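You operate a simulated robot arm through the tools that you are given. There is no shell and no other tool. Be economical: measure what you need, move in short steps, check, and stop when the job is done.

The job below is to be done with a simulated two-armed robot. You get a single attempt, and the scene is never put back.

Task
Take the cream cloth from the top of the steel bench and lay it out flat on the right end of the drawer bench.

The check looks at the end state, three seconds after you hand in, the way a careful person would. Anything else that was tipped, shoved, dropped, spilled or broken makes it a failure. Flat cloth is picked up by pressing the open fingertips on it (5 to 10 N) and closing them slowly along it; thin cloth reads only 2 to 8 mm in the jaws.

Robot
Two 7-joint arms with two-finger parallel grippers on one trunk, on a base that drives. Base frame: it is fixed to the floor where the robot stands at the start and does not move with it; the origin is under the middle of the robot, x ahead of it, y to its left, z up; the surface under the hand at the start is at about z = 85. Lengths are in cm, angles in degrees, forces in N, time in s.
The left shoulder is at the start at [7.1, 15.6, 107.7], the right one opposite. Places, roughly: right end of the drawer bench [70, 100, 90]. Payload 3.91 kg a hand.
The tool frame of a hand sits at the grasp point between the pads (the TCP): z along the fingers, y along the line on which they close. The tips reach 3 cm beyond it. The gripper opens to 11 cm. The fingers are 2 cm wide and 1 cm thick; the gripper's body (4.8 by 11.2 cm) begins 5.5 cm behind the TCP.
Orientation is that of the tool frame in the base frame, as a unit quaternion [w, x, y, z]. With the fingers straight down and closing along the base's y, the tool's x points along the base's -x, its y along +y and its z along -z.

Tools
- The arms move only by the tool apply_moves. It takes "left_deltas", "right_deltas" or both (then of equal length, played together; a hand with none holds still); each is one flat list of numbers, 7 for each row, row after row: the shift along the tool's x, y, z in cm, then the turn, a rotation vector about the tool's x, y, z in degrees, then the closure, from 0 (fully open) to 1 (shut). In form: [dx, dy, dz, wx, wy, wz, gripper, dx, dy, dz, wx, wy, wz, gripper, ...]. A call has 1 to 20 rows; each row shifts and turns the commanded pose from where the row before left it, along the tool's axes as they then stand. A row lasts 0.2 s, in which the tool goes at most 5 cm and 8.6 degrees; a call with a longer step from one row to the next is refused whole, and so is a gripper value outside its range. A pose out of reach is approached as far as the arm can. The call stops where the force on the tool passes 40 N (or 10 N more than at its start, if that is more) or the arm is blocked; 0.2 s more then pass. The fingers move at their own pace (about 10.8 cm/s each) and stop on an object; they squeeze with about 39 N. The grip force told is the motor's: it shows also when the fingers shut on nothing. Time passes only in rows, and 0.2 s behind the last, so rows that do not move let the fingers close. The reply holds the time, the measured pose of the TCP, the force on the tool along the base axes, the opening and the grip force, in the units named above and with some noise, with the torque about the TCP (base axes, N m) and any sound that the robot's microphone picked up, and new pictures: "pictures" is both (left out), scene, wrist or none (wrist: the cameras of the hands that moved).
- Cameras (640 x 400 px; columns grow to the right, rows downward): "scene" is now at [12, 5.26, 130]; the picture's right is [0.62, -0.79, -0.00], its down [-0.48, -0.38, -0.79] and it looks along [0.62, 0.49, -0.62] (base axes); focal length 222 px, centre (320, 200). "left" rides on the left gripper at [7.2, -1.7, -10.3] in its tool frame; the picture's right is [0.23, 0.97, 0.00], its down [-0.76, 0.18, -0.62] and it looks along [-0.61, 0.14, 0.78] (tool axes); focal length 222 px, centre (320, 200). "right" rides on the right gripper at [7.2, 1.7, -10.3] in its tool frame; the picture's right is [-0.23, 0.97, 0.00], its down [-0.76, -0.18, -0.62] and it looks along [-0.61, -0.14, 0.78] (tool axes); focal length 222 px, centre (320, 200). There is no depth. A picture from a camera that has moved, and an enlarged one, comes with that camera's place and axes in the base frame and with its lens.
- move_column(by): slides the trunk up (or, below 0, down) by that many cm; the arms and the scene camera ride with it, the base frame stays. It gives what a move gives, with no picture.
- steer(legs): drives the robot by 1 to 6 legs, each [ahead, left, turn to the left] in cm, cm and degrees, along the robot's own axes; the way and the turn of a leg run together, so that a leg with both is an arc; at most 150 cm and 180 degrees a leg. The arms and the cameras ride along, it lands a little off, and it stops where it bumps. It gives what a move gives, and a new picture of the scene camera.
- turn_head(pan, tilt): turns the head with the scene camera to pan (to the left, within 86 degrees either way) and tilt (down, from -29 to 69), counted from straight ahead of the robot. It gives what a move gives, and a new picture of the scene camera.
- zoom(camera, box): a new picture of the part [left, top, right, bottom] of that camera's present view, enlarged. It takes no simulated time.
- finish_job(): hands the job in; it is judged then, once.

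Work in short steps. Places have to be worked out from the pictures, the camera data and where the tool is seen: move nearer, look again, correct. Check each grasp and each placing, and mend what went wrong. You have 120 turns and 260 pictures in all, those below and enlarged ones among them. Open the grippers and draw the arms clear of the work before you hand the job in, unless the task says otherwise; then end with one line.

The tools are called after "Emit:" by a JSON object that holds its "api" and its "payload". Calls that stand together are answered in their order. apply_moves: Moves the arms, as the interface text tells. Its arguments: {"type":"object","properties":{"left_deltas":{"type":"array"},"right_deltas":{"type":"array"},"pictures":{"type":"string","enum":["both","scene","wrist","none"]}},"required":[]} The other tools are called the same way: move_column (by) slides the trunk up or down; steer (legs) drives the base; turn_head (pan, tilt) turns the head that bears the scene camera; zoom (camera, box) takes an enlarged picture of a part of a camera's view; finish_job () hands the job in.

At the start:

```text
t: 0.0
left_tcp_pos: [50.96, 66.62, 110.5]
left_tool_rot: [0.0, -0.001, 1.0, 0.0]
left_ft_force: [0.2, -0.4, 0.8]
left_ft_torque: [0.01, 0.02, 0.03]
left_opening: 11.03
left_finger_force: 0.0
right_tcp_pos: [70.71, 1.0, 116.06]
right_tool_rot: [0.0, 0.001, 1.0, 0.0]
right_ft_force: [-0.6, 0.4, 0.4]
right_ft_torque: [-0.02, -0.01, 0.04]
right_opening: 11.01
right_finger_force: 0.1
trunk travel left (down, up): [-52.3, 41.7]
robot x, y, heading: [-0.02, -0.1, -0.1]
head pan, tilt: [38.0, 37.9]
```

scene: 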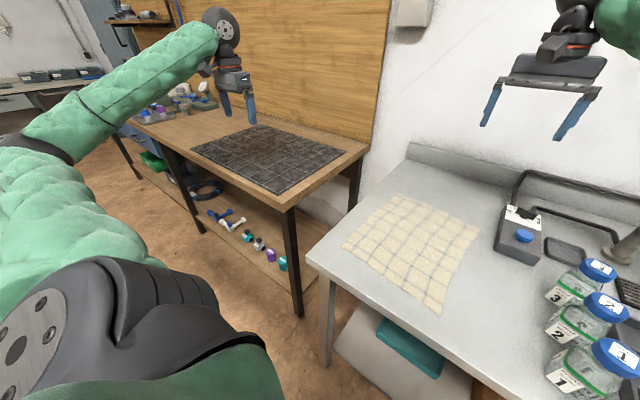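
right: 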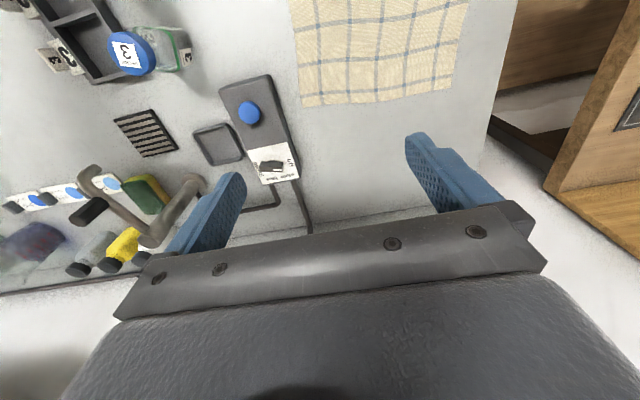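
left: 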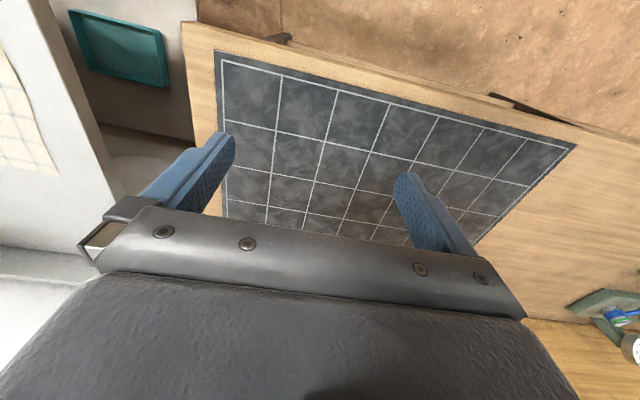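

The cream cloth is on the steel bench at about x 44–76, y −2–24. The wooden bench with the dark mat starts at about y 42. I'll look further left to confirm which bench is the drawer bench and where its right end is.

Emit:
{"api": "turn_head", "payload": {"pan": 75, "tilt": 30}}

Emit:
{"api": "turn_head", "payload": {"pan": 5, "tilt": 50}}

```text
t: 1.0
left_tcp_pos: [50.93, 66.63, 110.47]
left_tool_rot: [0.0, -0.001, 1.0, 0.001]
left_ft_force: [0.3, -0.4, 0.3]
left_ft_torque: [0.0, 0.01, 0.04]
left_opening: 11.0
left_finger_force: 0.0
right_tcp_pos: [70.71, 1.01, 116.14]
right_tool_rot: [0.0, -0.001, 1.0, 0.0]
right_ft_force: [-0.9, 0.3, 0.1]
right_ft_torque: [0.02, 0.01, 0.0]
right_opening: 10.97
right_finger_force: 0.1
trunk travel left (down, up): [-52.3, 41.7]
robot x, y, heading: [0.01, 0.07, -0.1]
head pan, tilt: [75.0, 30.0]
camera scene: at [7.55, 8.68, 131.23], right [0.97, -0.26, 0.0], down [-0.13, -0.48, -0.87], along [0.22, 0.84, -0.5], focal length 222 px, centre (320, 200)
```

scene: 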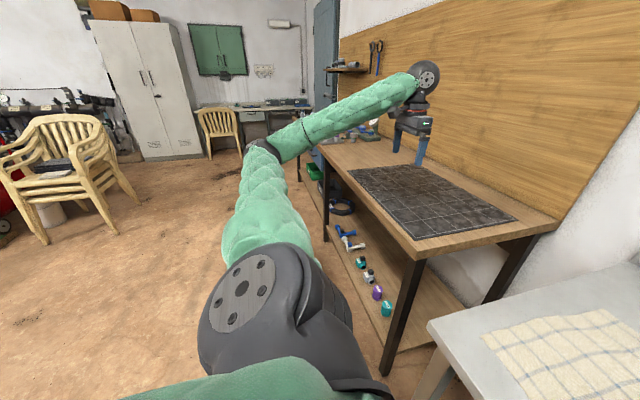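

```text
t: 2.4
left_tcp_pos: [50.96, 66.62, 110.53]
left_tool_rot: [0.0, 0.0, 1.0, 0.0]
left_ft_force: [-0.6, 0.5, 0.6]
left_ft_torque: [-0.02, -0.01, -0.03]
left_opening: 10.99
left_finger_force: 0.1
right_tcp_pos: [70.65, 1.07, 116.12]
right_tool_rot: [0.0, -0.001, 1.0, 0.0]
right_ft_force: [0.7, 0.4, 0.1]
right_ft_torque: [0.0, 0.02, 0.01]
right_opening: 10.98
right_finger_force: 0.1
trunk travel left (down, up): [-52.3, 41.7]
robot x, y, heading: [-0.28, 0.02, 0.1]
head pan, tilt: [5.0, 50.0]
camera scene: at [12.87, 0.62, 128.28], right [0.09, -1.0, 0.0], down [-0.76, -0.07, -0.64], along [0.64, 0.06, -0.77], focal length 222 px, centre (320, 200)
```

scene: 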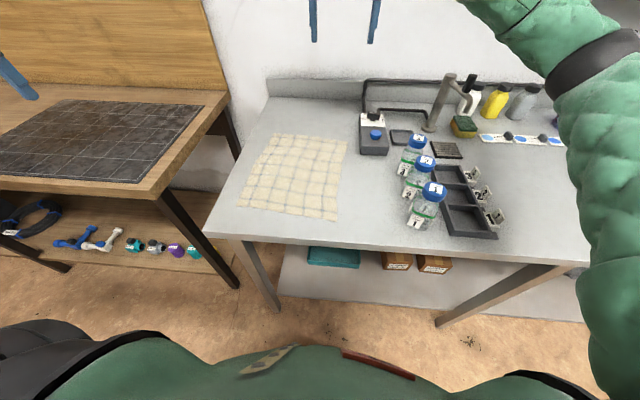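

Estimates from the scene and right wrist views agree. The bench is at about z 85, and the far cloth corners are A≈(77, 22.3) and B≈(74.2, −2.7). The grey device starts at about y −6.5. I'll shift the robot left so the cloth is centred in front of it, then pinch the far edge with both hands.

Emit:
{"api": "steer", "payload": {"legs": [[0, 11, 0]]}}

```text
t: 3.6
left_tcp_pos: [50.63, 77.94, 110.41]
left_tool_rot: [0.0, -0.002, 1.0, -0.001]
left_ft_force: [-0.2, 0.3, 0.6]
left_ft_torque: [-0.02, -0.01, 0.02]
left_opening: 10.98
left_finger_force: 0.1
right_tcp_pos: [70.57, 12.37, 116.02]
right_tool_rot: [0.0, -0.002, 1.0, -0.001]
right_ft_force: [0.3, 0.6, 0.6]
right_ft_torque: [-0.02, -0.01, -0.01]
right_opening: 10.99
right_finger_force: 0.2
trunk travel left (down, up): [-52.3, 41.7]
robot x, y, heading: [0.36, 11.03, -0.1]
head pan, tilt: [5.0, 50.0]
camera scene: at [12.86, 11.8, 128.28], right [0.09, -1.0, 0.0], down [-0.76, -0.07, -0.64], along [0.64, 0.06, -0.77], focal length 222 px, centre (320, 200)
```

scene: 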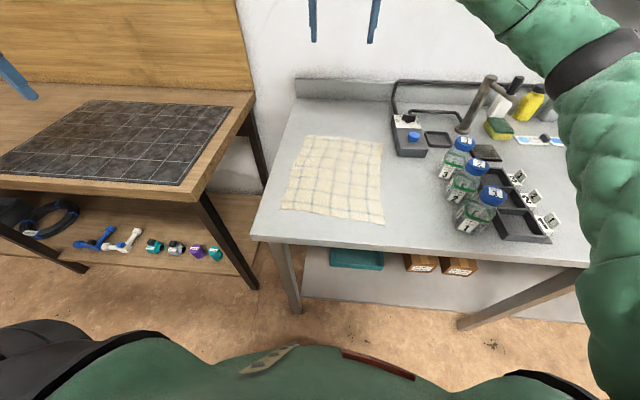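

Next I'll turn both wrists in place so the fingers close along base x: right +90, left −90.

Emit:
{"api": "apply_moves", "payload": {"right_deltas": [0, 0, 0, 0, 0, 8.182, 0, 0, 0, 0, 0, 0, 8.182, 0, 0, 0, 0, 0, 0, 8.182, 0, 0, 0, 0, 0, 0, 8.182, 0, 0, 0, 0, 0, 0, 8.182, 0, 0, 0, 0, 0, 0, 8.182, 0, 0, 0, 0, 0, 0, 8.182, 0, 0, 0, 0, 0, 0, 8.182, 0, 0, 0, 0, 0, 0, 8.182, 0, 0, 0, 0, 0, 0, 8.182, 0, 0, 0, 0, 0, 0, 8.182, 0], "left_deltas": [0, 0, 0, 0, 0, -8.182, 0, 0, 0, 0, 0, 0, -8.182, 0, 0, 0, 0, 0, 0, -8.182, 0, 0, 0, 0, 0, 0, -8.182, 0, 0, 0, 0, 0, 0, -8.182, 0, 0, 0, 0, 0, 0, -8.182, 0, 0, 0, 0, 0, 0, -8.182, 0, 0, 0, 0, 0, 0, -8.182, 0, 0, 0, 0, 0, 0, -8.182, 0, 0, 0, 0, 0, 0, -8.182, 0, 0, 0, 0, 0, 0, -8.182, 0], "pictures": "both"}}

```text
t: 6.0
left_tcp_pos: [50.64, 77.84, 110.36]
left_tool_rot: [0.0, 0.709, -0.705, -0.001]
left_ft_force: [-0.2, -1.2, 0.5]
left_ft_torque: [-0.02, -0.03, 0.02]
left_opening: 11.02
left_finger_force: 0.1
right_tcp_pos: [70.71, 12.15, 115.96]
right_tool_rot: [0.0, 0.706, 0.708, 0.0]
right_ft_force: [0.1, 1.0, 0.6]
right_ft_torque: [-0.03, 0.01, -0.01]
right_opening: 10.99
right_finger_force: 0.0
trunk travel left (down, up): [-52.3, 41.7]
robot x, y, heading: [0.13, 11.18, -0.1]
head pan, tilt: [5.0, 50.0]
camera scene: at [12.85, 11.66, 128.28], right [0.09, -1.0, 0.0], down [-0.76, -0.07, -0.64], along [0.64, 0.06, -0.77], focal length 222 px, centre (320, 200)
camera right: at [72.48, 19.53, 126.44], right [0.97, -0.23, 0.0], down [-0.18, -0.76, 0.62], along [-0.14, -0.61, -0.78], focal length 222 px, centre (320, 200)
camera left: at [52.29, 70.68, 120.76], right [-0.97, -0.23, 0.0], down [-0.18, 0.76, 0.62], along [-0.14, 0.61, -0.78], focal length 222 px, centre (320, 200)
```

scene: 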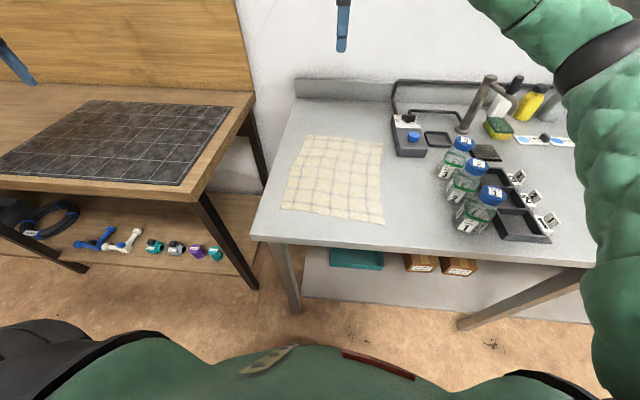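
right: 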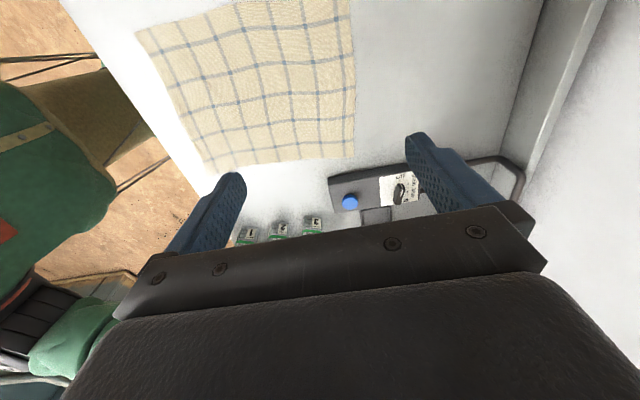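
left: 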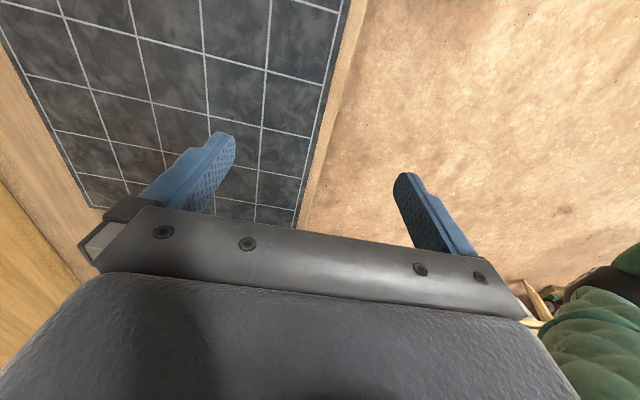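

The wrists turned fine. Now I'll bring the hands above the two far corners, with TCP z about 100 and the jaws set to about 4 cm.

Emit:
{"api": "apply_moves", "payload": {"right_deltas": [-2.48, 0.06, 3.2, 0, 0, 0, 0.64, -2.48, 0.06, 3.2, 0, 0, 0, 0.64, -2.48, 0.06, 3.2, 0, 0, 0, 0.64, -2.48, 0.06, 3.2, 0, 0, 0, 0.64, -2.48, 0.06, 3.2, 0, 0, 0, 0.64, 0, 0, 0, 0, 0, 0, 0.64, 0, 0, 0, 0, 0, 0, 0.64, 0, 0, 0, 0, 0, 0, 0.64, 0, 0, 0, 0, 0, 0, 0.64, 0, 0, 0, 0, 0, 0, 0.64, 0, 0, 0, 0, 0, 0, 0.64, 0, 0, 0, 0, 0, 0, 0.64, 0, 0, 0, 0, 0, 0, 0.64, 0, 0, 0, 0, 0, 0, 0.64], "left_deltas": [4.11, -1.61, 0.71, 0, 0, 0, 0.64, 4.11, -1.61, 0.71, 0, 0, 0, 0.64, 4.11, -1.61, 0.71, 0, 0, 0, 0.64, 4.11, -1.61, 0.71, 0, 0, 0, 0.64, 4.11, -1.61, 0.71, 0, 0, 0, 0.64, 4.11, -1.61, 0.71, 0, 0, 0, 0.64, 4.11, -1.61, 0.71, 0, 0, 0, 0.64, 4.11, -1.61, 0.71, 0, 0, 0, 0.64, 4.11, -1.61, 0.71, 0, 0, 0, 0.64, 4.11, -1.61, 0.71, 0, 0, 0, 0.64, 4.11, -1.61, 0.71, 0, 0, 0, 0.64, 4.11, -1.61, 0.71, 0, 0, 0, 0.64, 4.11, -1.61, 0.71, 0, 0, 0, 0.64, 4.11, -1.61, 0.71, 0, 0, 0, 0.64]}}

```text
t: 9.0
left_tcp_pos: [73.57, 20.19, 100.59]
left_tool_rot: [0.002, 0.708, -0.706, 0.0]
left_ft_force: [0.8, 0.1, 0.9]
left_ft_torque: [0.0, 0.03, 0.0]
left_opening: 3.96
left_finger_force: 0.1
right_tcp_pos: [71.1, -0.08, 99.81]
right_tool_rot: [-0.001, 0.705, 0.709, -0.002]
right_ft_force: [0.1, 0.8, -0.6]
right_ft_torque: [0.01, 0.05, 0.03]
right_opening: 3.97
right_finger_force: 0.1
trunk travel left (down, up): [-52.3, 41.7]
robot x, y, heading: [-0.29, 11.17, 0.2]
head pan, tilt: [5.0, 50.0]
camera scene: at [13.12, 11.67, 128.24], right [0.09, -1.0, 0.0], down [-0.76, -0.07, -0.64], along [0.64, 0.06, -0.77], focal length 222 px, centre (320, 200)
camera right: at [72.97, 7.15, 110.13], right [0.97, -0.22, 0.0], down [-0.17, -0.76, 0.62], along [-0.14, -0.61, -0.78], focal length 222 px, centre (320, 200)
camera left: at [75.2, 13.12, 110.92], right [-0.97, -0.23, 0.0], down [-0.18, 0.76, 0.62], along [-0.15, 0.6, -0.78], focal length 222 px, centre (320, 200)
```

scene: 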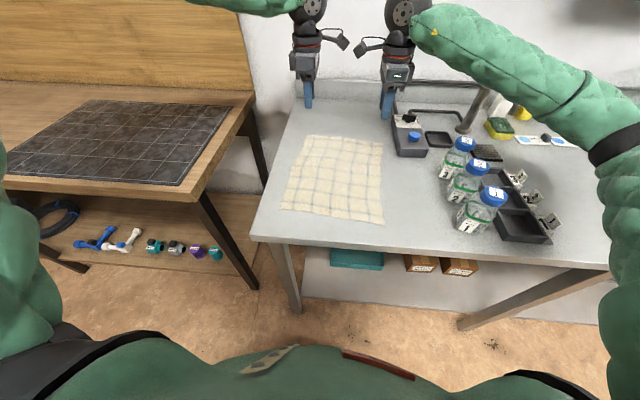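
right: 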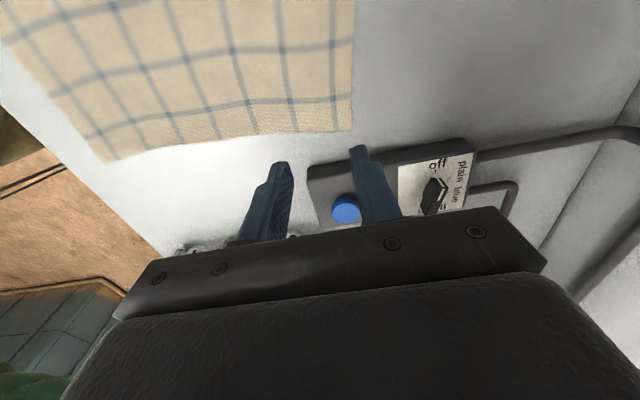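
left: 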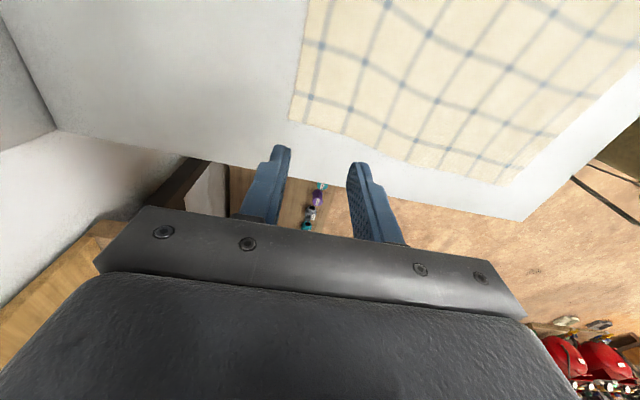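

The views confirm A≈(76.4, 22.3) and B≈(74.3, −3.2). I'll fine-adjust and lower until the tips are just above the cloth.

Emit:
{"api": "apply_moves", "payload": {"right_deltas": [-0.7, 0, 2.5, 0, 0, 0, 0.64, 0, 0, 2.5, 0, 0, 0, 0.64, 0, 0, 2.5, 0, 0, 0, 0.64, 0, 0, 2.3, 0, 0, 0, 0.64], "left_deltas": [-0.4, 0.6, 2.7, 0, 0, 0, 0.64, 0, 0, 2.7, 0, 0, 0, 0.64, 0, 0, 2.7, 0, 0, 0, 0.64, 0, 0, 2.5, 0, 0, 0, 0.64], "pictures": "wrist"}}

```text
t: 10.0
left_tcp_pos: [72.59, 20.62, 90.02]
left_tool_rot: [0.0, 0.709, -0.706, 0.0]
left_ft_force: [0.1, -0.6, -0.3]
left_ft_torque: [0.0, 0.01, 0.0]
left_opening: 3.99
left_finger_force: 0.1
right_tcp_pos: [71.13, -0.83, 89.98]
right_tool_rot: [0.0, 0.706, 0.708, -0.001]
right_ft_force: [1.3, -0.2, -0.6]
right_ft_torque: [0.01, 0.03, -0.03]
right_opening: 3.97
right_finger_force: 0.1
trunk travel left (down, up): [-52.3, 41.7]
robot x, y, heading: [0.27, 10.93, 0.2]
head pan, tilt: [5.0, 50.0]
camera right: at [72.87, 6.5, 100.51], right [0.97, -0.22, 0.0], down [-0.17, -0.76, 0.62], along [-0.14, -0.61, -0.78], focal length 222 px, centre (320, 200)
camera left: at [74.16, 13.46, 100.29], right [-0.97, -0.23, 0.0], down [-0.18, 0.76, 0.62], along [-0.14, 0.61, -0.78], focal length 222 px, centre (320, 200)
```

right: 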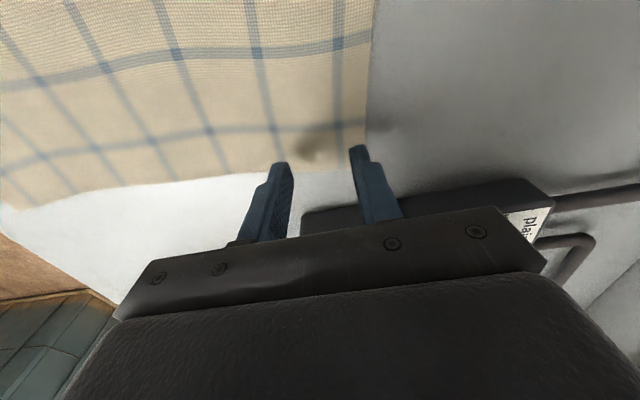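
left: 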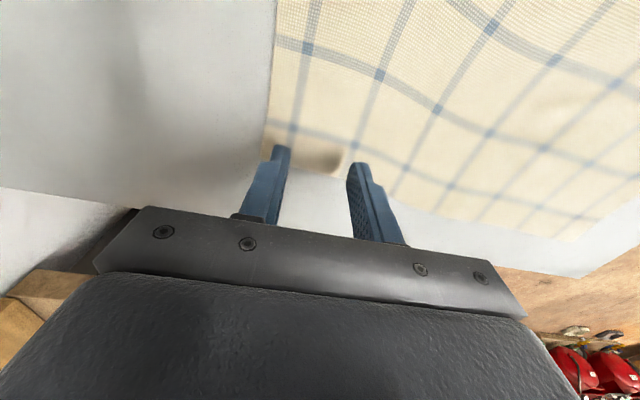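

The tips are just above the cloth, inside its edge. I'll lower slowly, looking for contact.

Emit:
{"api": "apply_moves", "payload": {"right_deltas": [0, -0.4, 0.5, 0, 0, 0, 0.64, 0, 0, 0.5, 0, 0, 0, 0.64, 0, 0, 0.5, 0, 0, 0, 0.64], "left_deltas": [0, 0, 0.5, 0, 0, 0, 0.64, 0, 0, 0.5, 0, 0, 0, 0.64, 0, 0, 0.5, 0, 0, 0, 0.64], "pictures": "none"}}

```text
t: 10.8
left_tcp_pos: [72.45, 20.87, 88.44]
left_tool_rot: [0.001, 0.707, -0.707, 0.0]
left_ft_force: [-0.4, 0.6, 0.0]
left_ft_torque: [0.03, 0.02, 0.0]
left_opening: 3.95
left_finger_force: 0.0
right_tcp_pos: [70.6, -0.93, 88.82]
right_tool_rot: [0.0, 0.706, 0.708, -0.001]
right_ft_force: [0.1, 1.0, -0.3]
right_ft_torque: [-0.02, -0.02, -0.02]
right_opening: 3.94
right_finger_force: 0.0
trunk travel left (down, up): [-52.3, 41.7]
robot x, y, heading: [0.08, 11.0, 0.2]
head pan, tilt: [5.0, 50.0]
```

No contact yet at tip z about 85.5, so I'll keep lowering in small steps.

Emit:
{"api": "apply_moves", "payload": {"right_deltas": [0, 0, 0.25, 0, 0, 0, 0.64, 0, 0, 0.25, 0, 0, 0, 0.64, 0, 0, 0, 0, 0, 0, 0.64], "left_deltas": [0, 0, 0.25, 0, 0, 0, 0.64, 0, 0, 0.25, 0, 0, 0, 0.64, 0, 0, 0, 0, 0, 0, 0.64], "pictures": "wrist"}}

```text
t: 11.6
left_tcp_pos: [72.62, 20.94, 88.07]
left_tool_rot: [0.0, 0.708, -0.707, 0.001]
left_ft_force: [0.1, -0.9, 6.8]
left_ft_torque: [0.0, 0.03, 0.04]
left_opening: 3.96
left_finger_force: 0.1
left hand out of reach, approached as far as the arm can: row 2
right_tcp_pos: [70.46, -0.8, 88.4]
right_tool_rot: [0.001, 0.706, 0.708, 0.0]
right_ft_force: [0.6, -1.0, -0.9]
right_ft_torque: [-0.02, 0.03, 0.01]
right_opening: 3.95
right_finger_force: 0.0
trunk travel left (down, up): [-52.3, 41.7]
robot x, y, heading: [-0.0, 10.76, 0.2]
head pan, tilt: [5.0, 50.0]
camera right: at [72.33, 6.42, 98.77], right [0.97, -0.22, 0.0], down [-0.17, -0.76, 0.62], along [-0.14, -0.61, -0.78], focal length 222 px, centre (320, 200)
camera left: at [74.11, 13.83, 98.53], right [-0.97, -0.23, 0.0], down [-0.18, 0.76, 0.62], along [-0.14, 0.6, -0.78], focal length 222 px, centre (320, 200)
```

right: 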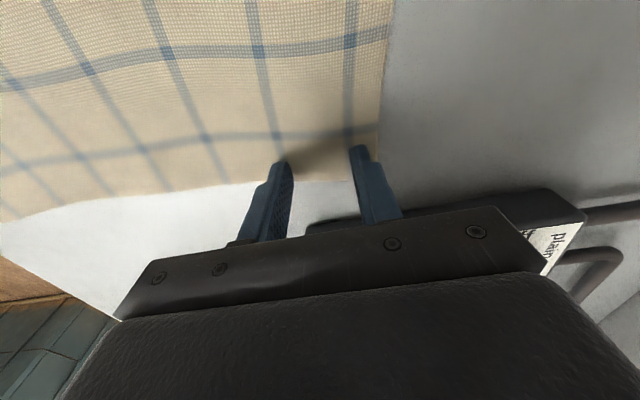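
left: 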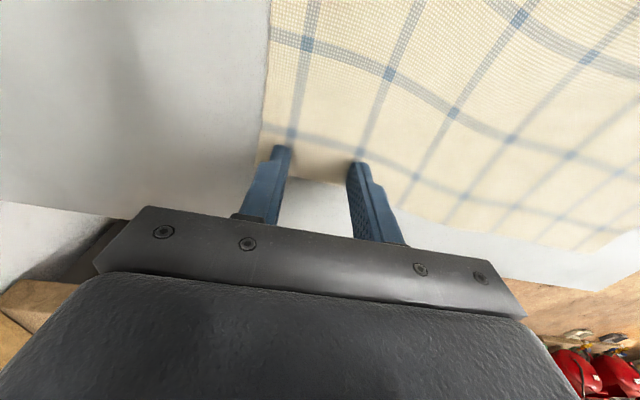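

The left hand is pressing at 6.8 N. The right needs about 0.4 cm more.

Emit:
{"api": "apply_moves", "payload": {"right_deltas": [0, 0, 0.2, 0, 0, 0, 0.64, 0, 0, 0.2, 0, 0, 0, 0.64, 0, 0, 0, 0, 0, 0, 0.64], "pictures": "none"}}

```text
t: 12.4
left_tcp_pos: [72.22, 20.98, 88.22]
left_tool_rot: [0.0, 0.707, -0.707, 0.001]
left_ft_force: [1.6, -1.2, 3.9]
left_ft_torque: [0.02, -0.04, 0.01]
left_opening: 3.95
left_finger_force: 0.1
right_tcp_pos: [70.6, -0.93, 88.22]
right_tool_rot: [0.001, 0.705, 0.709, 0.001]
right_ft_force: [1.7, -2.6, 24.6]
right_ft_torque: [-0.16, 0.24, 0.08]
right_opening: 3.98
right_finger_force: 0.0
trunk travel left (down, up): [-52.3, 41.7]
robot x, y, heading: [-0.13, 11.33, 0.2]
head pan, tilt: [5.0, 50.0]
```

The right is at 24.6 N, which is too hard, so I'll ease it up slightly and lower the left a touch.

Emit:
{"api": "apply_moves", "payload": {"right_deltas": [0, 0, -0.13, 0, 0, 0, 0.64, 0, 0, 0, 0, 0, 0, 0.64], "left_deltas": [0, 0, 0.05, 0, 0, 0, 0.64, 0, 0, 0, 0, 0, 0, 0.64], "pictures": "none"}}

```text
t: 13.0
left_tcp_pos: [72.44, 21.05, 88.16]
left_tool_rot: [-0.001, 0.708, -0.707, 0.0]
left_ft_force: [0.0, -2.4, 7.6]
left_ft_torque: [0.01, -0.02, 0.03]
left_opening: 3.92
left_finger_force: 0.1
right_tcp_pos: [70.55, -0.9, 88.09]
right_tool_rot: [0.001, 0.706, 0.709, 0.001]
right_ft_force: [2.1, -0.8, 20.8]
right_ft_torque: [-0.09, 0.03, 0.01]
right_opening: 3.97
right_finger_force: 0.0
trunk travel left (down, up): [-52.3, 41.7]
robot x, y, heading: [0.08, 10.95, 0.1]
head pan, tilt: [5.0, 50.0]
```

The right is still at 20.8 N, so I'll raise it a bit more.

Emit:
{"api": "apply_moves", "payload": {"right_deltas": [0, 0, -0.18, 0, 0, 0, 0.64, 0, 0, 0, 0, 0, 0, 0.64], "pictures": "none"}}

```text
t: 13.6
left_tcp_pos: [72.46, 21.01, 88.16]
left_tool_rot: [0.0, 0.707, -0.707, 0.0]
left_ft_force: [-3.8, -1.3, 15.3]
left_ft_torque: [0.07, 0.17, 0.03]
left_opening: 3.98
left_finger_force: 0.1
right_tcp_pos: [70.56, -0.86, 88.21]
right_tool_rot: [-0.001, 0.706, 0.708, 0.0]
right_ft_force: [0.2, 0.1, 0.2]
right_ft_torque: [-0.02, -0.02, 0.04]
right_opening: 3.98
right_finger_force: 0.1
trunk travel left (down, up): [-52.3, 41.7]
robot x, y, heading: [0.42, 11.11, -0.1]
head pan, tilt: [5.0, 50.0]
```

The two are coupled: the right is now free and the left reads 15 N. I'll trim both.

Emit:
{"api": "apply_moves", "payload": {"right_deltas": [0, 0, 0.08, 0, 0, 0, 0.64, 0, 0, 0, 0, 0, 0, 0.64], "left_deltas": [0, 0, -0.05, 0, 0, 0, 0.64, 0, 0, 0, 0, 0, 0, 0.64], "pictures": "none"}}

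```text
t: 14.2
left_tcp_pos: [72.45, 20.96, 88.11]
left_tool_rot: [0.0, -0.707, 0.707, -0.001]
left_ft_force: [-3.1, -0.7, 12.3]
left_ft_torque: [0.02, 0.1, 0.03]
left_opening: 3.94
left_finger_force: 0.1
right_tcp_pos: [70.6, -0.89, 88.12]
right_tool_rot: [0.0, 0.706, 0.708, 0.0]
right_ft_force: [0.7, -0.4, 1.0]
right_ft_torque: [0.02, 0.04, -0.03]
right_opening: 3.98
right_finger_force: 0.0
trunk travel left (down, up): [-52.3, 41.7]
robot x, y, heading: [0.02, 11.46, 0.6]
head pan, tilt: [5.0, 50.0]
```

Left 12 N, right about 1 N. One more trim.

Emit:
{"api": "apply_moves", "payload": {"right_deltas": [0, 0, 0.06, 0, 0, 0, 0.64, 0, 0, 0, 0, 0, 0, 0.64], "left_deltas": [0, 0, -0.03, 0, 0, 0, 0.64, 0, 0, 0, 0, 0, 0, 0.64], "pictures": "none"}}

```text
t: 14.8
left_tcp_pos: [72.45, 21.04, 88.16]
left_tool_rot: [0.0, 0.707, -0.707, 0.0]
left_ft_force: [-1.4, -1.0, 8.5]
left_ft_torque: [-0.01, 0.06, 0.04]
left_opening: 3.99
left_finger_force: 0.1
right_tcp_pos: [70.59, -0.92, 88.05]
right_tool_rot: [0.0, 0.705, 0.709, -0.001]
right_ft_force: [0.9, 1.8, 5.6]
right_ft_torque: [0.07, -0.01, 0.02]
right_opening: 3.97
right_finger_force: 0.1
trunk travel left (down, up): [-52.3, 41.7]
robot x, y, heading: [0.05, 10.92, 0.3]
head pan, tilt: [5.0, 50.0]
```

Both hands are now in the 5–10 N window, so I'll close slowly.

Emit:
{"api": "apply_moves", "payload": {"right_deltas": [0, 0, 0, 0, 0, 0, 0.67, 0, 0, 0, 0, 0, 0, 0.7, 0, 0, 0, 0, 0, 0, 0.73, 0, 0, 0, 0, 0, 0, 0.76, 0, 0, 0, 0, 0, 0, 0.79, 0, 0, 0, 0, 0, 0, 0.82, 0, 0, 0, 0, 0, 0, 0.85, 0, 0, 0, 0, 0, 0, 0.88, 0, 0, 0, 0, 0, 0, 0.91, 0, 0, 0, 0, 0, 0, 0.94, 0, 0, 0, 0, 0, 0, 0.97, 0, 0, 0, 0, 0, 0, 1, 0, 0, 0, 0, 0, 0, 1, 0, 0, 0, 0, 0, 0, 1], "left_deltas": [0, 0, 0, 0, 0, 0, 0.67, 0, 0, 0, 0, 0, 0, 0.7, 0, 0, 0, 0, 0, 0, 0.73, 0, 0, 0, 0, 0, 0, 0.76, 0, 0, 0, 0, 0, 0, 0.79, 0, 0, 0, 0, 0, 0, 0.82, 0, 0, 0, 0, 0, 0, 0.85, 0, 0, 0, 0, 0, 0, 0.88, 0, 0, 0, 0, 0, 0, 0.91, 0, 0, 0, 0, 0, 0, 0.94, 0, 0, 0, 0, 0, 0, 0.97, 0, 0, 0, 0, 0, 0, 1, 0, 0, 0, 0, 0, 0, 1, 0, 0, 0, 0, 0, 0, 1], "pictures": "wrist"}}

```text
t: 17.8
left_tcp_pos: [72.41, 21.09, 88.04]
left_tool_rot: [-0.001, 0.707, -0.707, 0.0]
left_ft_force: [0.9, -2.0, 2.6]
left_ft_torque: [-0.02, -0.01, 0.0]
left_opening: 0.22
left_finger_force: 38.7
right_tcp_pos: [70.59, -0.94, 88.12]
right_tool_rot: [0.001, 0.706, 0.708, 0.0]
right_ft_force: [1.0, 0.9, 13.2]
right_ft_torque: [0.0, -0.04, 0.0]
right_opening: 0.57
right_finger_force: 38.7
trunk travel left (down, up): [-52.3, 41.7]
robot x, y, heading: [-0.01, 11.18, 0.1]
head pan, tilt: [5.0, 50.0]
camera right: at [72.33, 6.41, 98.53], right [0.97, -0.22, 0.0], down [-0.18, -0.76, 0.62], along [-0.14, -0.61, -0.78], focal length 222 px, centre (320, 200)
camera left: at [74.12, 13.89, 98.55], right [-0.97, -0.23, 0.0], down [-0.18, 0.76, 0.62], along [-0.14, 0.61, -0.78], focal length 222 px, centre (320, 200)
```

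right: 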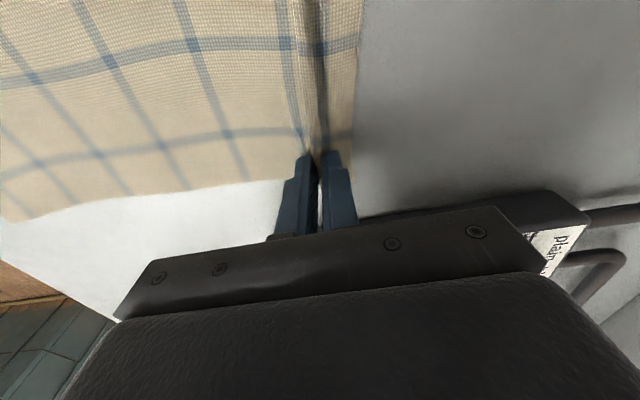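
left: 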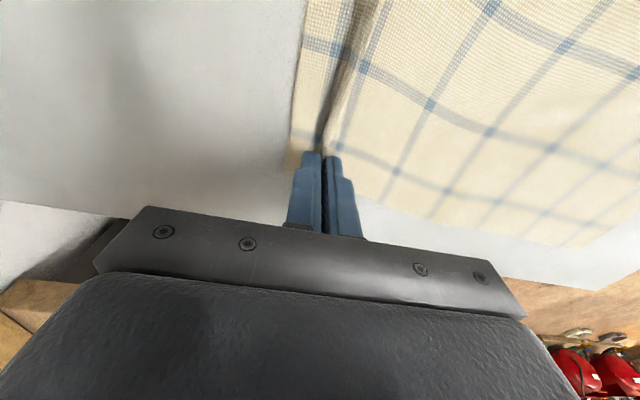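

Both hands have pinched a fold (2.2 mm and 5.7 mm). I'll lift 4 cm to test the grips.

Emit:
{"api": "apply_moves", "payload": {"right_deltas": [0, 0, -1, 0, 0, 0, 1, 0, 0, -1.5, 0, 0, 0, 1, 0, 0, -1.5, 0, 0, 0, 1], "left_deltas": [0, 0, -1, 0, 0, 0, 1, 0, 0, -1.5, 0, 0, 0, 1, 0, 0, -1.5, 0, 0, 0, 1]}}

```text
t: 18.6
left_tcp_pos: [72.58, 21.12, 92.16]
left_tool_rot: [0.0, 0.708, -0.706, 0.0]
left_ft_force: [0.5, -0.6, 0.0]
left_ft_torque: [-0.01, 0.03, -0.02]
left_opening: 0.23
left_finger_force: 38.8
right_tcp_pos: [70.59, -0.91, 92.02]
right_tool_rot: [0.0, 0.706, 0.708, 0.0]
right_ft_force: [0.6, 1.4, 0.3]
right_ft_torque: [0.0, 0.02, -0.01]
right_opening: 0.52
right_finger_force: 38.7
trunk travel left (down, up): [-52.3, 41.7]
robot x, y, heading: [-0.12, 10.81, 0.0]
head pan, tilt: [5.0, 50.0]
camera scene: at [12.84, 11.62, 128.27], right [0.09, -1.0, 0.0], down [-0.76, -0.07, -0.64], along [0.64, 0.06, -0.77], focal length 222 px, centre (320, 200)
camera right: at [72.34, 6.34, 102.4], right [0.97, -0.22, 0.0], down [-0.17, -0.76, 0.62], along [-0.14, -0.61, -0.78], focal length 222 px, centre (320, 200)
camera left: at [74.17, 13.94, 102.56], right [-0.97, -0.23, 0.0], down [-0.18, 0.76, 0.62], along [-0.14, 0.61, -0.78], focal length 222 px, centre (320, 200)
```

scene: 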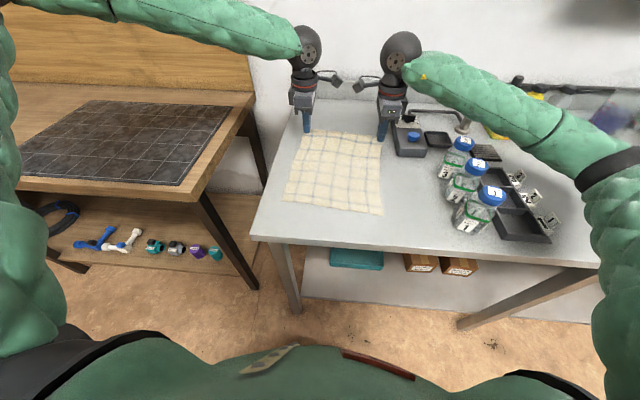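
right: 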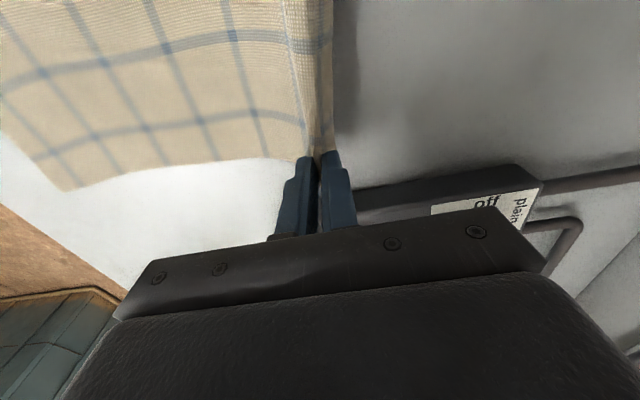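
left: 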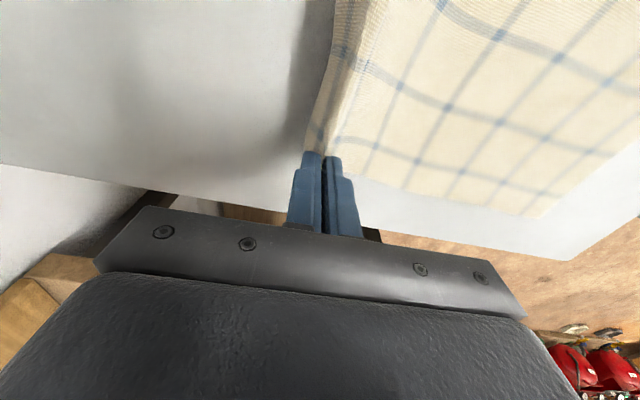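

Both corners hold. I'll lift to about z 125 while drawing back toward the robot.

Emit:
{"api": "apply_moves", "payload": {"right_deltas": [0, -1.5, -2, 0, 0, 0, 1, 0, -1.5, -3, 0, 0, 0, 1, 0, -1.5, -3, 0, 0, 0, 1, 0, -1.5, -3, 0, 0, 0, 1, 0, -1.5, -3, 0, 0, 0, 1, 0, -1.5, -3, 0, 0, 0, 1, 0, -1.5, -3, 0, 0, 0, 1, 0, -1.5, -3, 0, 0, 0, 1, 0, -1.5, -3, 0, 0, 0, 1, 0, -1.5, -3, 0, 0, 0, 1, 0, 0, -3, 0, 0, 0, 1, 0, 0, -2, 0, 0, 0, 1], "left_deltas": [0, 1.5, -2, 0, 0, 0, 1, 0, 1.5, -3, 0, 0, 0, 1, 0, 1.5, -3, 0, 0, 0, 1, 0, 1.5, -3, 0, 0, 0, 1, 0, 1.5, -3, 0, 0, 0, 1, 0, 1.5, -3, 0, 0, 0, 1, 0, 1.5, -3, 0, 0, 0, 1, 0, 1.5, -3, 0, 0, 0, 1, 0, 1.5, -3, 0, 0, 0, 1, 0, 1.5, -3, 0, 0, 0, 1, 0, 0, -3, 0, 0, 0, 1, 0, 0, -2, 0, 0, 0, 1]}}

```text
t: 21.2
left_tcp_pos: [57.44, 21.1, 126.16]
left_tool_rot: [0.001, 0.708, -0.706, 0.0]
left_ft_force: [-0.6, -1.7, -0.3]
left_ft_torque: [-0.04, 0.01, 0.0]
left_opening: 0.21
left_finger_force: 39.2
right_tcp_pos: [55.43, -1.1, 126.21]
right_tool_rot: [0.001, 0.706, 0.708, 0.0]
right_ft_force: [0.8, 1.3, 0.1]
right_ft_torque: [0.03, 0.02, -0.05]
right_opening: 0.52
right_finger_force: 38.5
trunk travel left (down, up): [-52.3, 41.7]
robot x, y, heading: [-0.01, 10.72, 0.4]
head pan, tilt: [5.0, 50.0]
camera scene: at [12.77, 11.63, 128.28], right [0.09, -1.0, 0.0], down [-0.76, -0.07, -0.64], along [0.64, 0.06, -0.77], focal length 222 px, centre (320, 200)
camera right: at [57.23, 6.34, 136.38], right [0.97, -0.22, 0.0], down [-0.17, -0.76, 0.62], along [-0.14, -0.61, -0.78], focal length 222 px, centre (320, 200)
camera left: at [59.07, 13.95, 136.49], right [-0.97, -0.23, 0.0], down [-0.18, 0.76, 0.62], along [-0.14, 0.61, -0.78], focal length 222 px, centre (320, 200)
```

scene: 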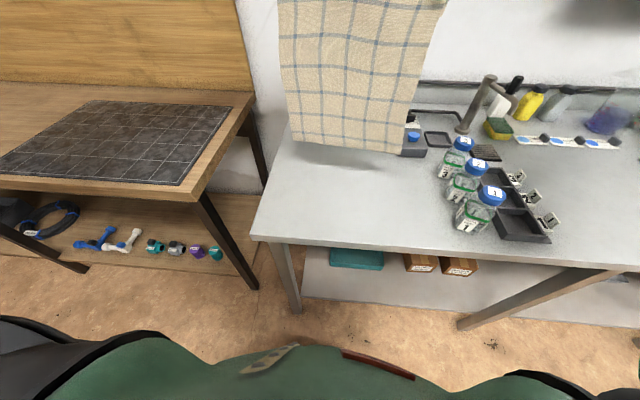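
right: 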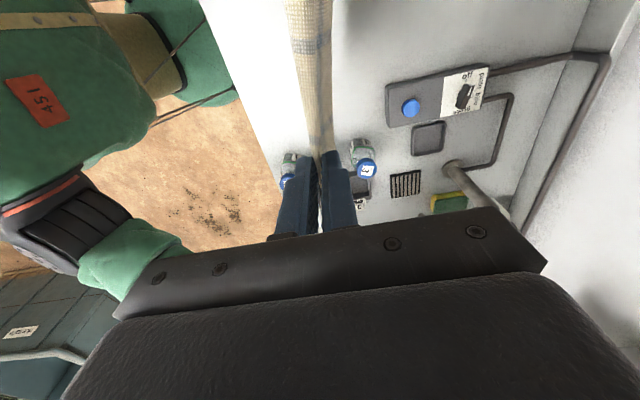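
left: 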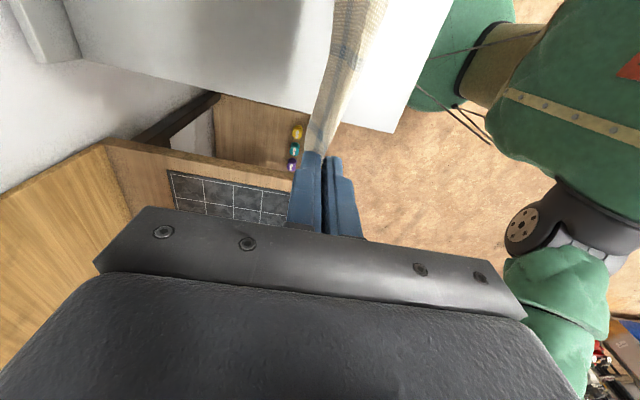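

The cloth hangs cleanly with its bottom at about z 95. I'll raise the column a little for clearance and drive left to the wooden bench.

Emit:
{"api": "move_column", "payload": {"by": 5}}

Emit:
{"api": "steer", "payload": {"legs": [[0, 70, 0]]}}

```text
t: 22.1
left_tcp_pos: [57.6, 21.0, 131.01]
left_tool_rot: [0.001, 0.708, -0.707, 0.0]
left_ft_force: [-0.3, -1.8, -0.1]
left_ft_torque: [-0.04, 0.01, -0.02]
left_opening: 0.22
left_finger_force: 39.5
right_tcp_pos: [55.6, -1.02, 130.8]
right_tool_rot: [0.0, 0.706, 0.708, -0.001]
right_ft_force: [0.1, 1.2, 0.8]
right_ft_torque: [0.02, 0.0, -0.03]
right_opening: 0.5
right_finger_force: 39.3
trunk travel left (down, up): [-57.3, 36.7]
robot x, y, heading: [0.22, 10.86, 0.3]
head pan, tilt: [5.0, 50.0]
```

```text
t: 26.0
left_tcp_pos: [57.23, 92.33, 131.02]
left_tool_rot: [0.0, 0.708, -0.706, 0.0]
left_ft_force: [-0.3, -1.5, 1.0]
left_ft_torque: [-0.02, 0.01, -0.03]
left_opening: 0.22
left_finger_force: 38.6
right_tcp_pos: [55.29, 70.22, 130.97]
right_tool_rot: [0.0, 0.705, 0.709, 0.0]
right_ft_force: [0.6, 1.3, 0.2]
right_ft_torque: [0.02, 0.01, 0.01]
right_opening: 0.51
right_finger_force: 38.7
trunk travel left (down, up): [-57.3, 36.7]
robot x, y, heading: [-0.33, 82.14, 0.3]
head pan, tilt: [5.0, 50.0]
camera scene: at [12.58, 82.83, 133.28], right [0.09, -1.0, 0.0], down [-0.76, -0.07, -0.64], along [0.64, 0.06, -0.77], focal length 222 px, centre (320, 200)
```

scene: 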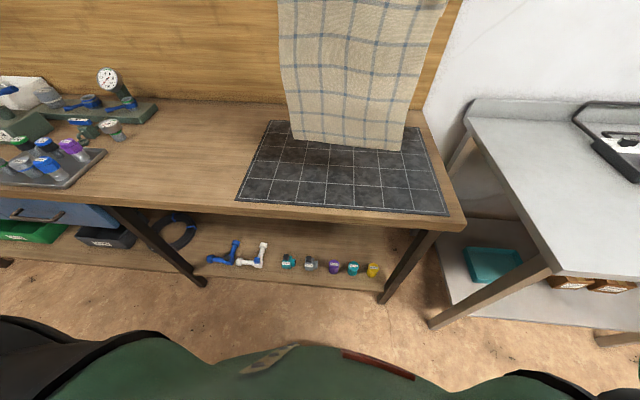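

There are drawers under this bench, and the clear mat area (x 48–87, y 53–108) is its right end. The cloth is centred at y≈81. I'll align the hands at x=53 and lower until the free edge is close to the mat.

Emit:
{"api": "apply_moves", "payload": {"right_deltas": [0, -0.6, 2.5, 0, 0, 0, 1, 0, -0.6, 2.5, 0, 0, 0, 1, 0, -0.6, 2.5, 0, 0, 0, 1, 0, -0.5, 1.5, 0, 0, 0, 1, 0, 0, 0, 0, 0, 0, 1, 0, 0, 0, 0, 0, 0, 1], "left_deltas": [0, 1.05, 2.5, 0, 0, 0, 1, 0, 1.05, 2.5, 0, 0, 0, 1, 0, 1.05, 2.5, 0, 0, 0, 1, 0, 1.05, 1.5, 0, 0, 0, 1, 0, 0, 0, 0, 0, 0, 1, 0, 0, 0, 0, 0, 0, 1], "pictures": "scene"}}

```text
t: 27.4
left_tcp_pos: [53.18, 92.21, 122.0]
left_tool_rot: [0.0, 0.708, -0.706, 0.001]
left_ft_force: [0.8, -1.4, -0.5]
left_ft_torque: [-0.02, -0.01, 0.03]
left_opening: 0.23
left_finger_force: 39.3
right_tcp_pos: [52.88, 70.26, 122.0]
right_tool_rot: [-0.001, 0.705, 0.709, 0.0]
right_ft_force: [-0.8, 1.1, -0.7]
right_ft_torque: [0.0, -0.05, -0.05]
right_opening: 0.53
right_finger_force: 39.0
trunk travel left (down, up): [-57.3, 36.7]
robot x, y, heading: [-0.61, 82.05, 0.5]
head pan, tilt: [5.0, 50.0]
camera scene: at [12.58, 82.78, 133.28], right [0.09, -1.0, 0.0], down [-0.76, -0.07, -0.64], along [0.64, 0.06, -0.77], focal length 222 px, centre (320, 200)
```

scene: 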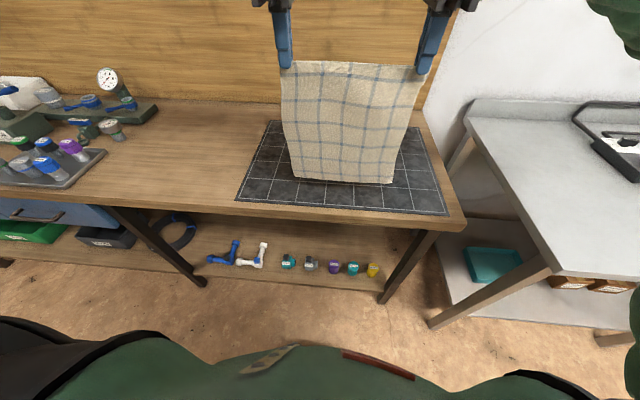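

The free edge is about 4 cm above the mat. I'll use the column to lower it to contact, which also improves reach, then start the 45° lay-down forward.

Emit:
{"api": "move_column", "payload": {"by": -5}}

Emit:
{"api": "apply_moves", "payload": {"right_deltas": [0, 1.8, 1.2, 0, 0, 0, 1, 0, 2, 2, 0, 0, 0, 1, 0, 2, 2, 0, 0, 0, 1, 0, 2, 2, 0, 0, 0, 1, 0, 2, 2, 0, 0, 0, 1, 0, 2, 2, 0, 0, 0, 1], "left_deltas": [0, -1.8, 1.2, 0, 0, 0, 1, 0, -2, 2, 0, 0, 0, 1, 0, -2, 2, 0, 0, 0, 1, 0, -2, 2, 0, 0, 0, 1, 0, -2, 2, 0, 0, 0, 1, 0, -2, 2, 0, 0, 0, 1], "pictures": "scene"}}

```text
t: 28.4
left_tcp_pos: [53.04, 92.21, 117.12]
left_tool_rot: [0.001, 0.708, -0.706, 0.0]
left_ft_force: [-0.6, -1.4, 0.2]
left_ft_torque: [-0.03, 0.04, 0.01]
left_opening: 0.22
left_finger_force: 39.1
right_tcp_pos: [52.92, 70.34, 117.16]
right_tool_rot: [0.001, 0.705, 0.709, 0.001]
right_ft_force: [-0.9, 0.7, 0.3]
right_ft_torque: [0.03, 0.02, 0.03]
right_opening: 0.5
right_finger_force: 39.4
trunk travel left (down, up): [-52.3, 41.7]
robot x, y, heading: [-0.51, 82.4, 0.5]
head pan, tilt: [5.0, 50.0]
```

```text
t: 29.8
left_tcp_pos: [64.89, 92.36, 105.69]
left_tool_rot: [0.001, 0.709, -0.705, -0.001]
left_ft_force: [-0.2, -1.5, 0.6]
left_ft_torque: [-0.06, 0.03, 0.0]
left_opening: 0.19
left_finger_force: 39.1
right_tcp_pos: [65.0, 70.31, 105.54]
right_tool_rot: [0.0, 0.705, 0.709, -0.001]
right_ft_force: [0.2, 0.7, -0.8]
right_ft_torque: [0.0, -0.01, 0.02]
right_opening: 0.5
right_finger_force: 38.7
trunk travel left (down, up): [-52.3, 41.7]
robot x, y, heading: [-0.41, 81.92, 0.2]
head pan, tilt: [5.0, 50.0]
camera scene: at [12.76, 82.81, 128.26], right [0.09, -1.0, 0.0], down [-0.76, -0.07, -0.64], along [0.64, 0.06, -0.77], focal length 222 px, centre (320, 200)
```

scene: 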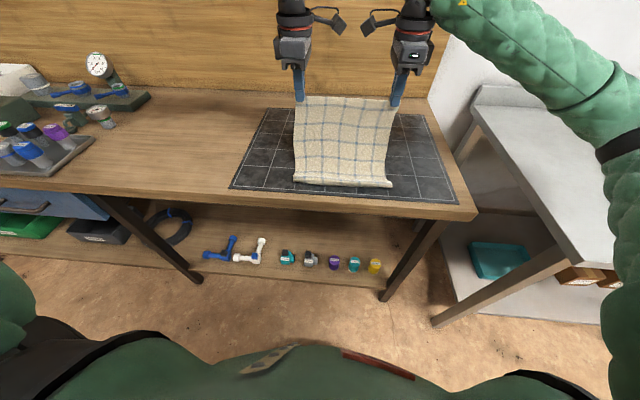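

The cloth's free edge looks curled near the front. I'll zoom in to check.

Emit:
{"api": "zoom", "payload": {"camera": "scene", "box": [260, 80, 440, 210]}}

```text
3.08 times, centred on (350, 145) of scene
camera zoom: at [12.76, 82.81, 128.26], right [0.09, -1.0, 0.0], down [-0.76, -0.07, -0.64], along [0.64, 0.06, -0.77], focal length 683 px, centre (228, 369)
```

zoom: 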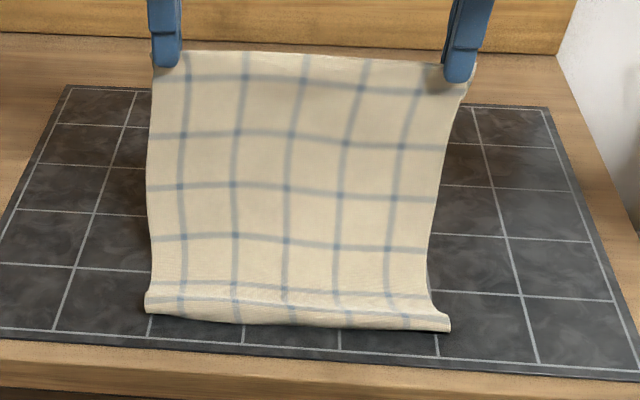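

I can't tell whether the front edge is tucked under. The wrist cameras should show the side profile.

Emit:
{"api": "zoom", "payload": {"camera": "right", "box": [0, 0, 640, 400]}}

Emit:
{"api": "zoom", "payload": {"camera": "scene", "box": [285, 160, 405, 200]}}

```text
1.00 times, centred on (320, 200) of right (not enlarged: the box is as wide or as high as the picture)
camera zoom: at [66.74, 77.65, 115.86], right [0.98, -0.22, 0.0], down [-0.17, -0.76, 0.62], along [-0.14, -0.61, -0.78], focal length 222 px, centre (320, 200)
```

zoom: 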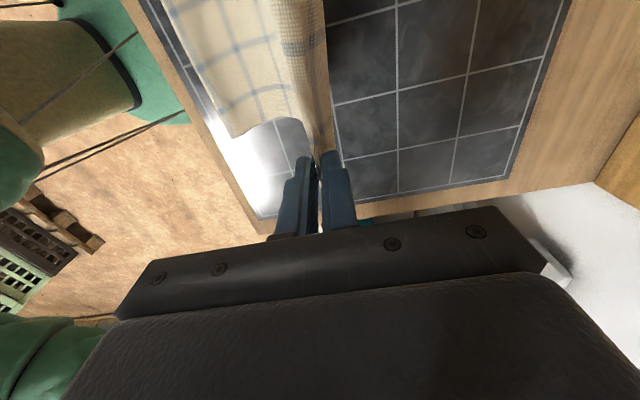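

```text
5.33 times, centred on (345, 180) of scene
camera zoom: at [12.76, 82.81, 128.26], right [0.09, -1.0, 0.0], down [-0.76, -0.07, -0.64], along [0.64, 0.06, -0.77], focal length 1183 px, centre (187, 307)
```

zoom: 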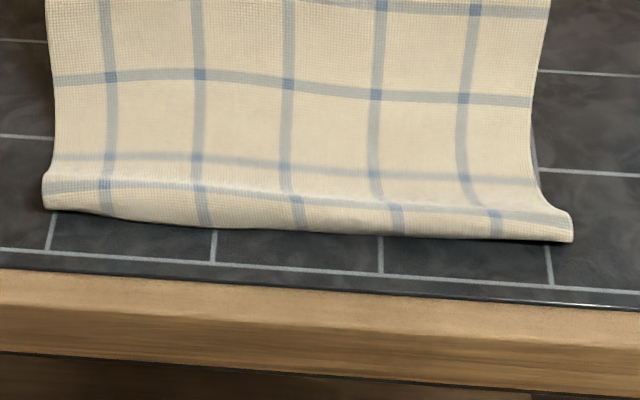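

Emit:
{"api": "zoom", "payload": {"camera": "right", "box": [140, 0, 360, 160]}}

Emit:
{"api": "zoom", "payload": {"camera": "left", "box": [240, 0, 460, 160]}}

```text
2.50 times, centred on (250, 80) of right
camera zoom: at [66.74, 77.65, 115.86], right [0.98, -0.22, 0.0], down [-0.17, -0.76, 0.62], along [-0.14, -0.61, -0.78], focal length 555 px, centre (495, 500)
```

zoom: 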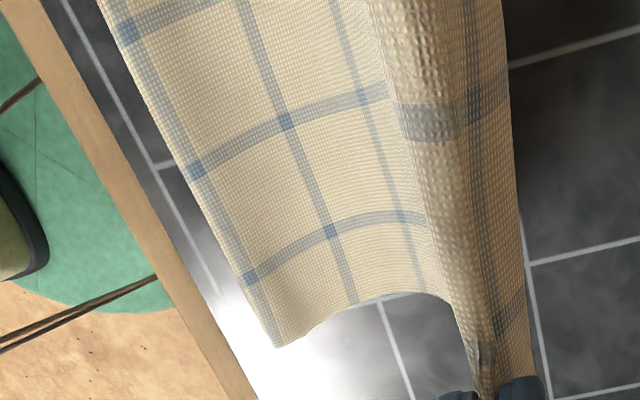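

```text
2.50 times, centred on (350, 80) of left
camera zoom: at [66.55, 85.28, 115.99], right [-0.97, -0.23, 0.0], down [-0.18, 0.76, 0.62], along [-0.15, 0.61, -0.78], focal length 555 px, centre (245, 500)
```

zoom: 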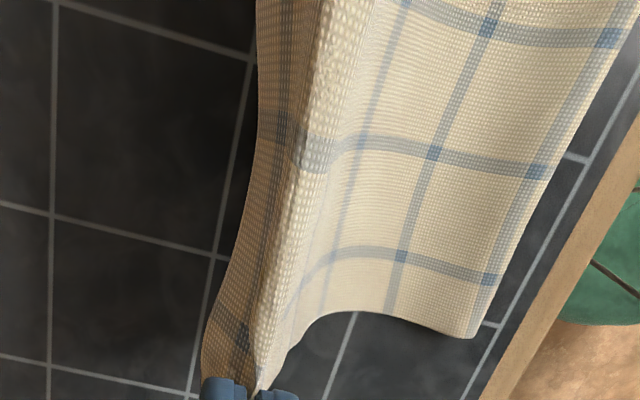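

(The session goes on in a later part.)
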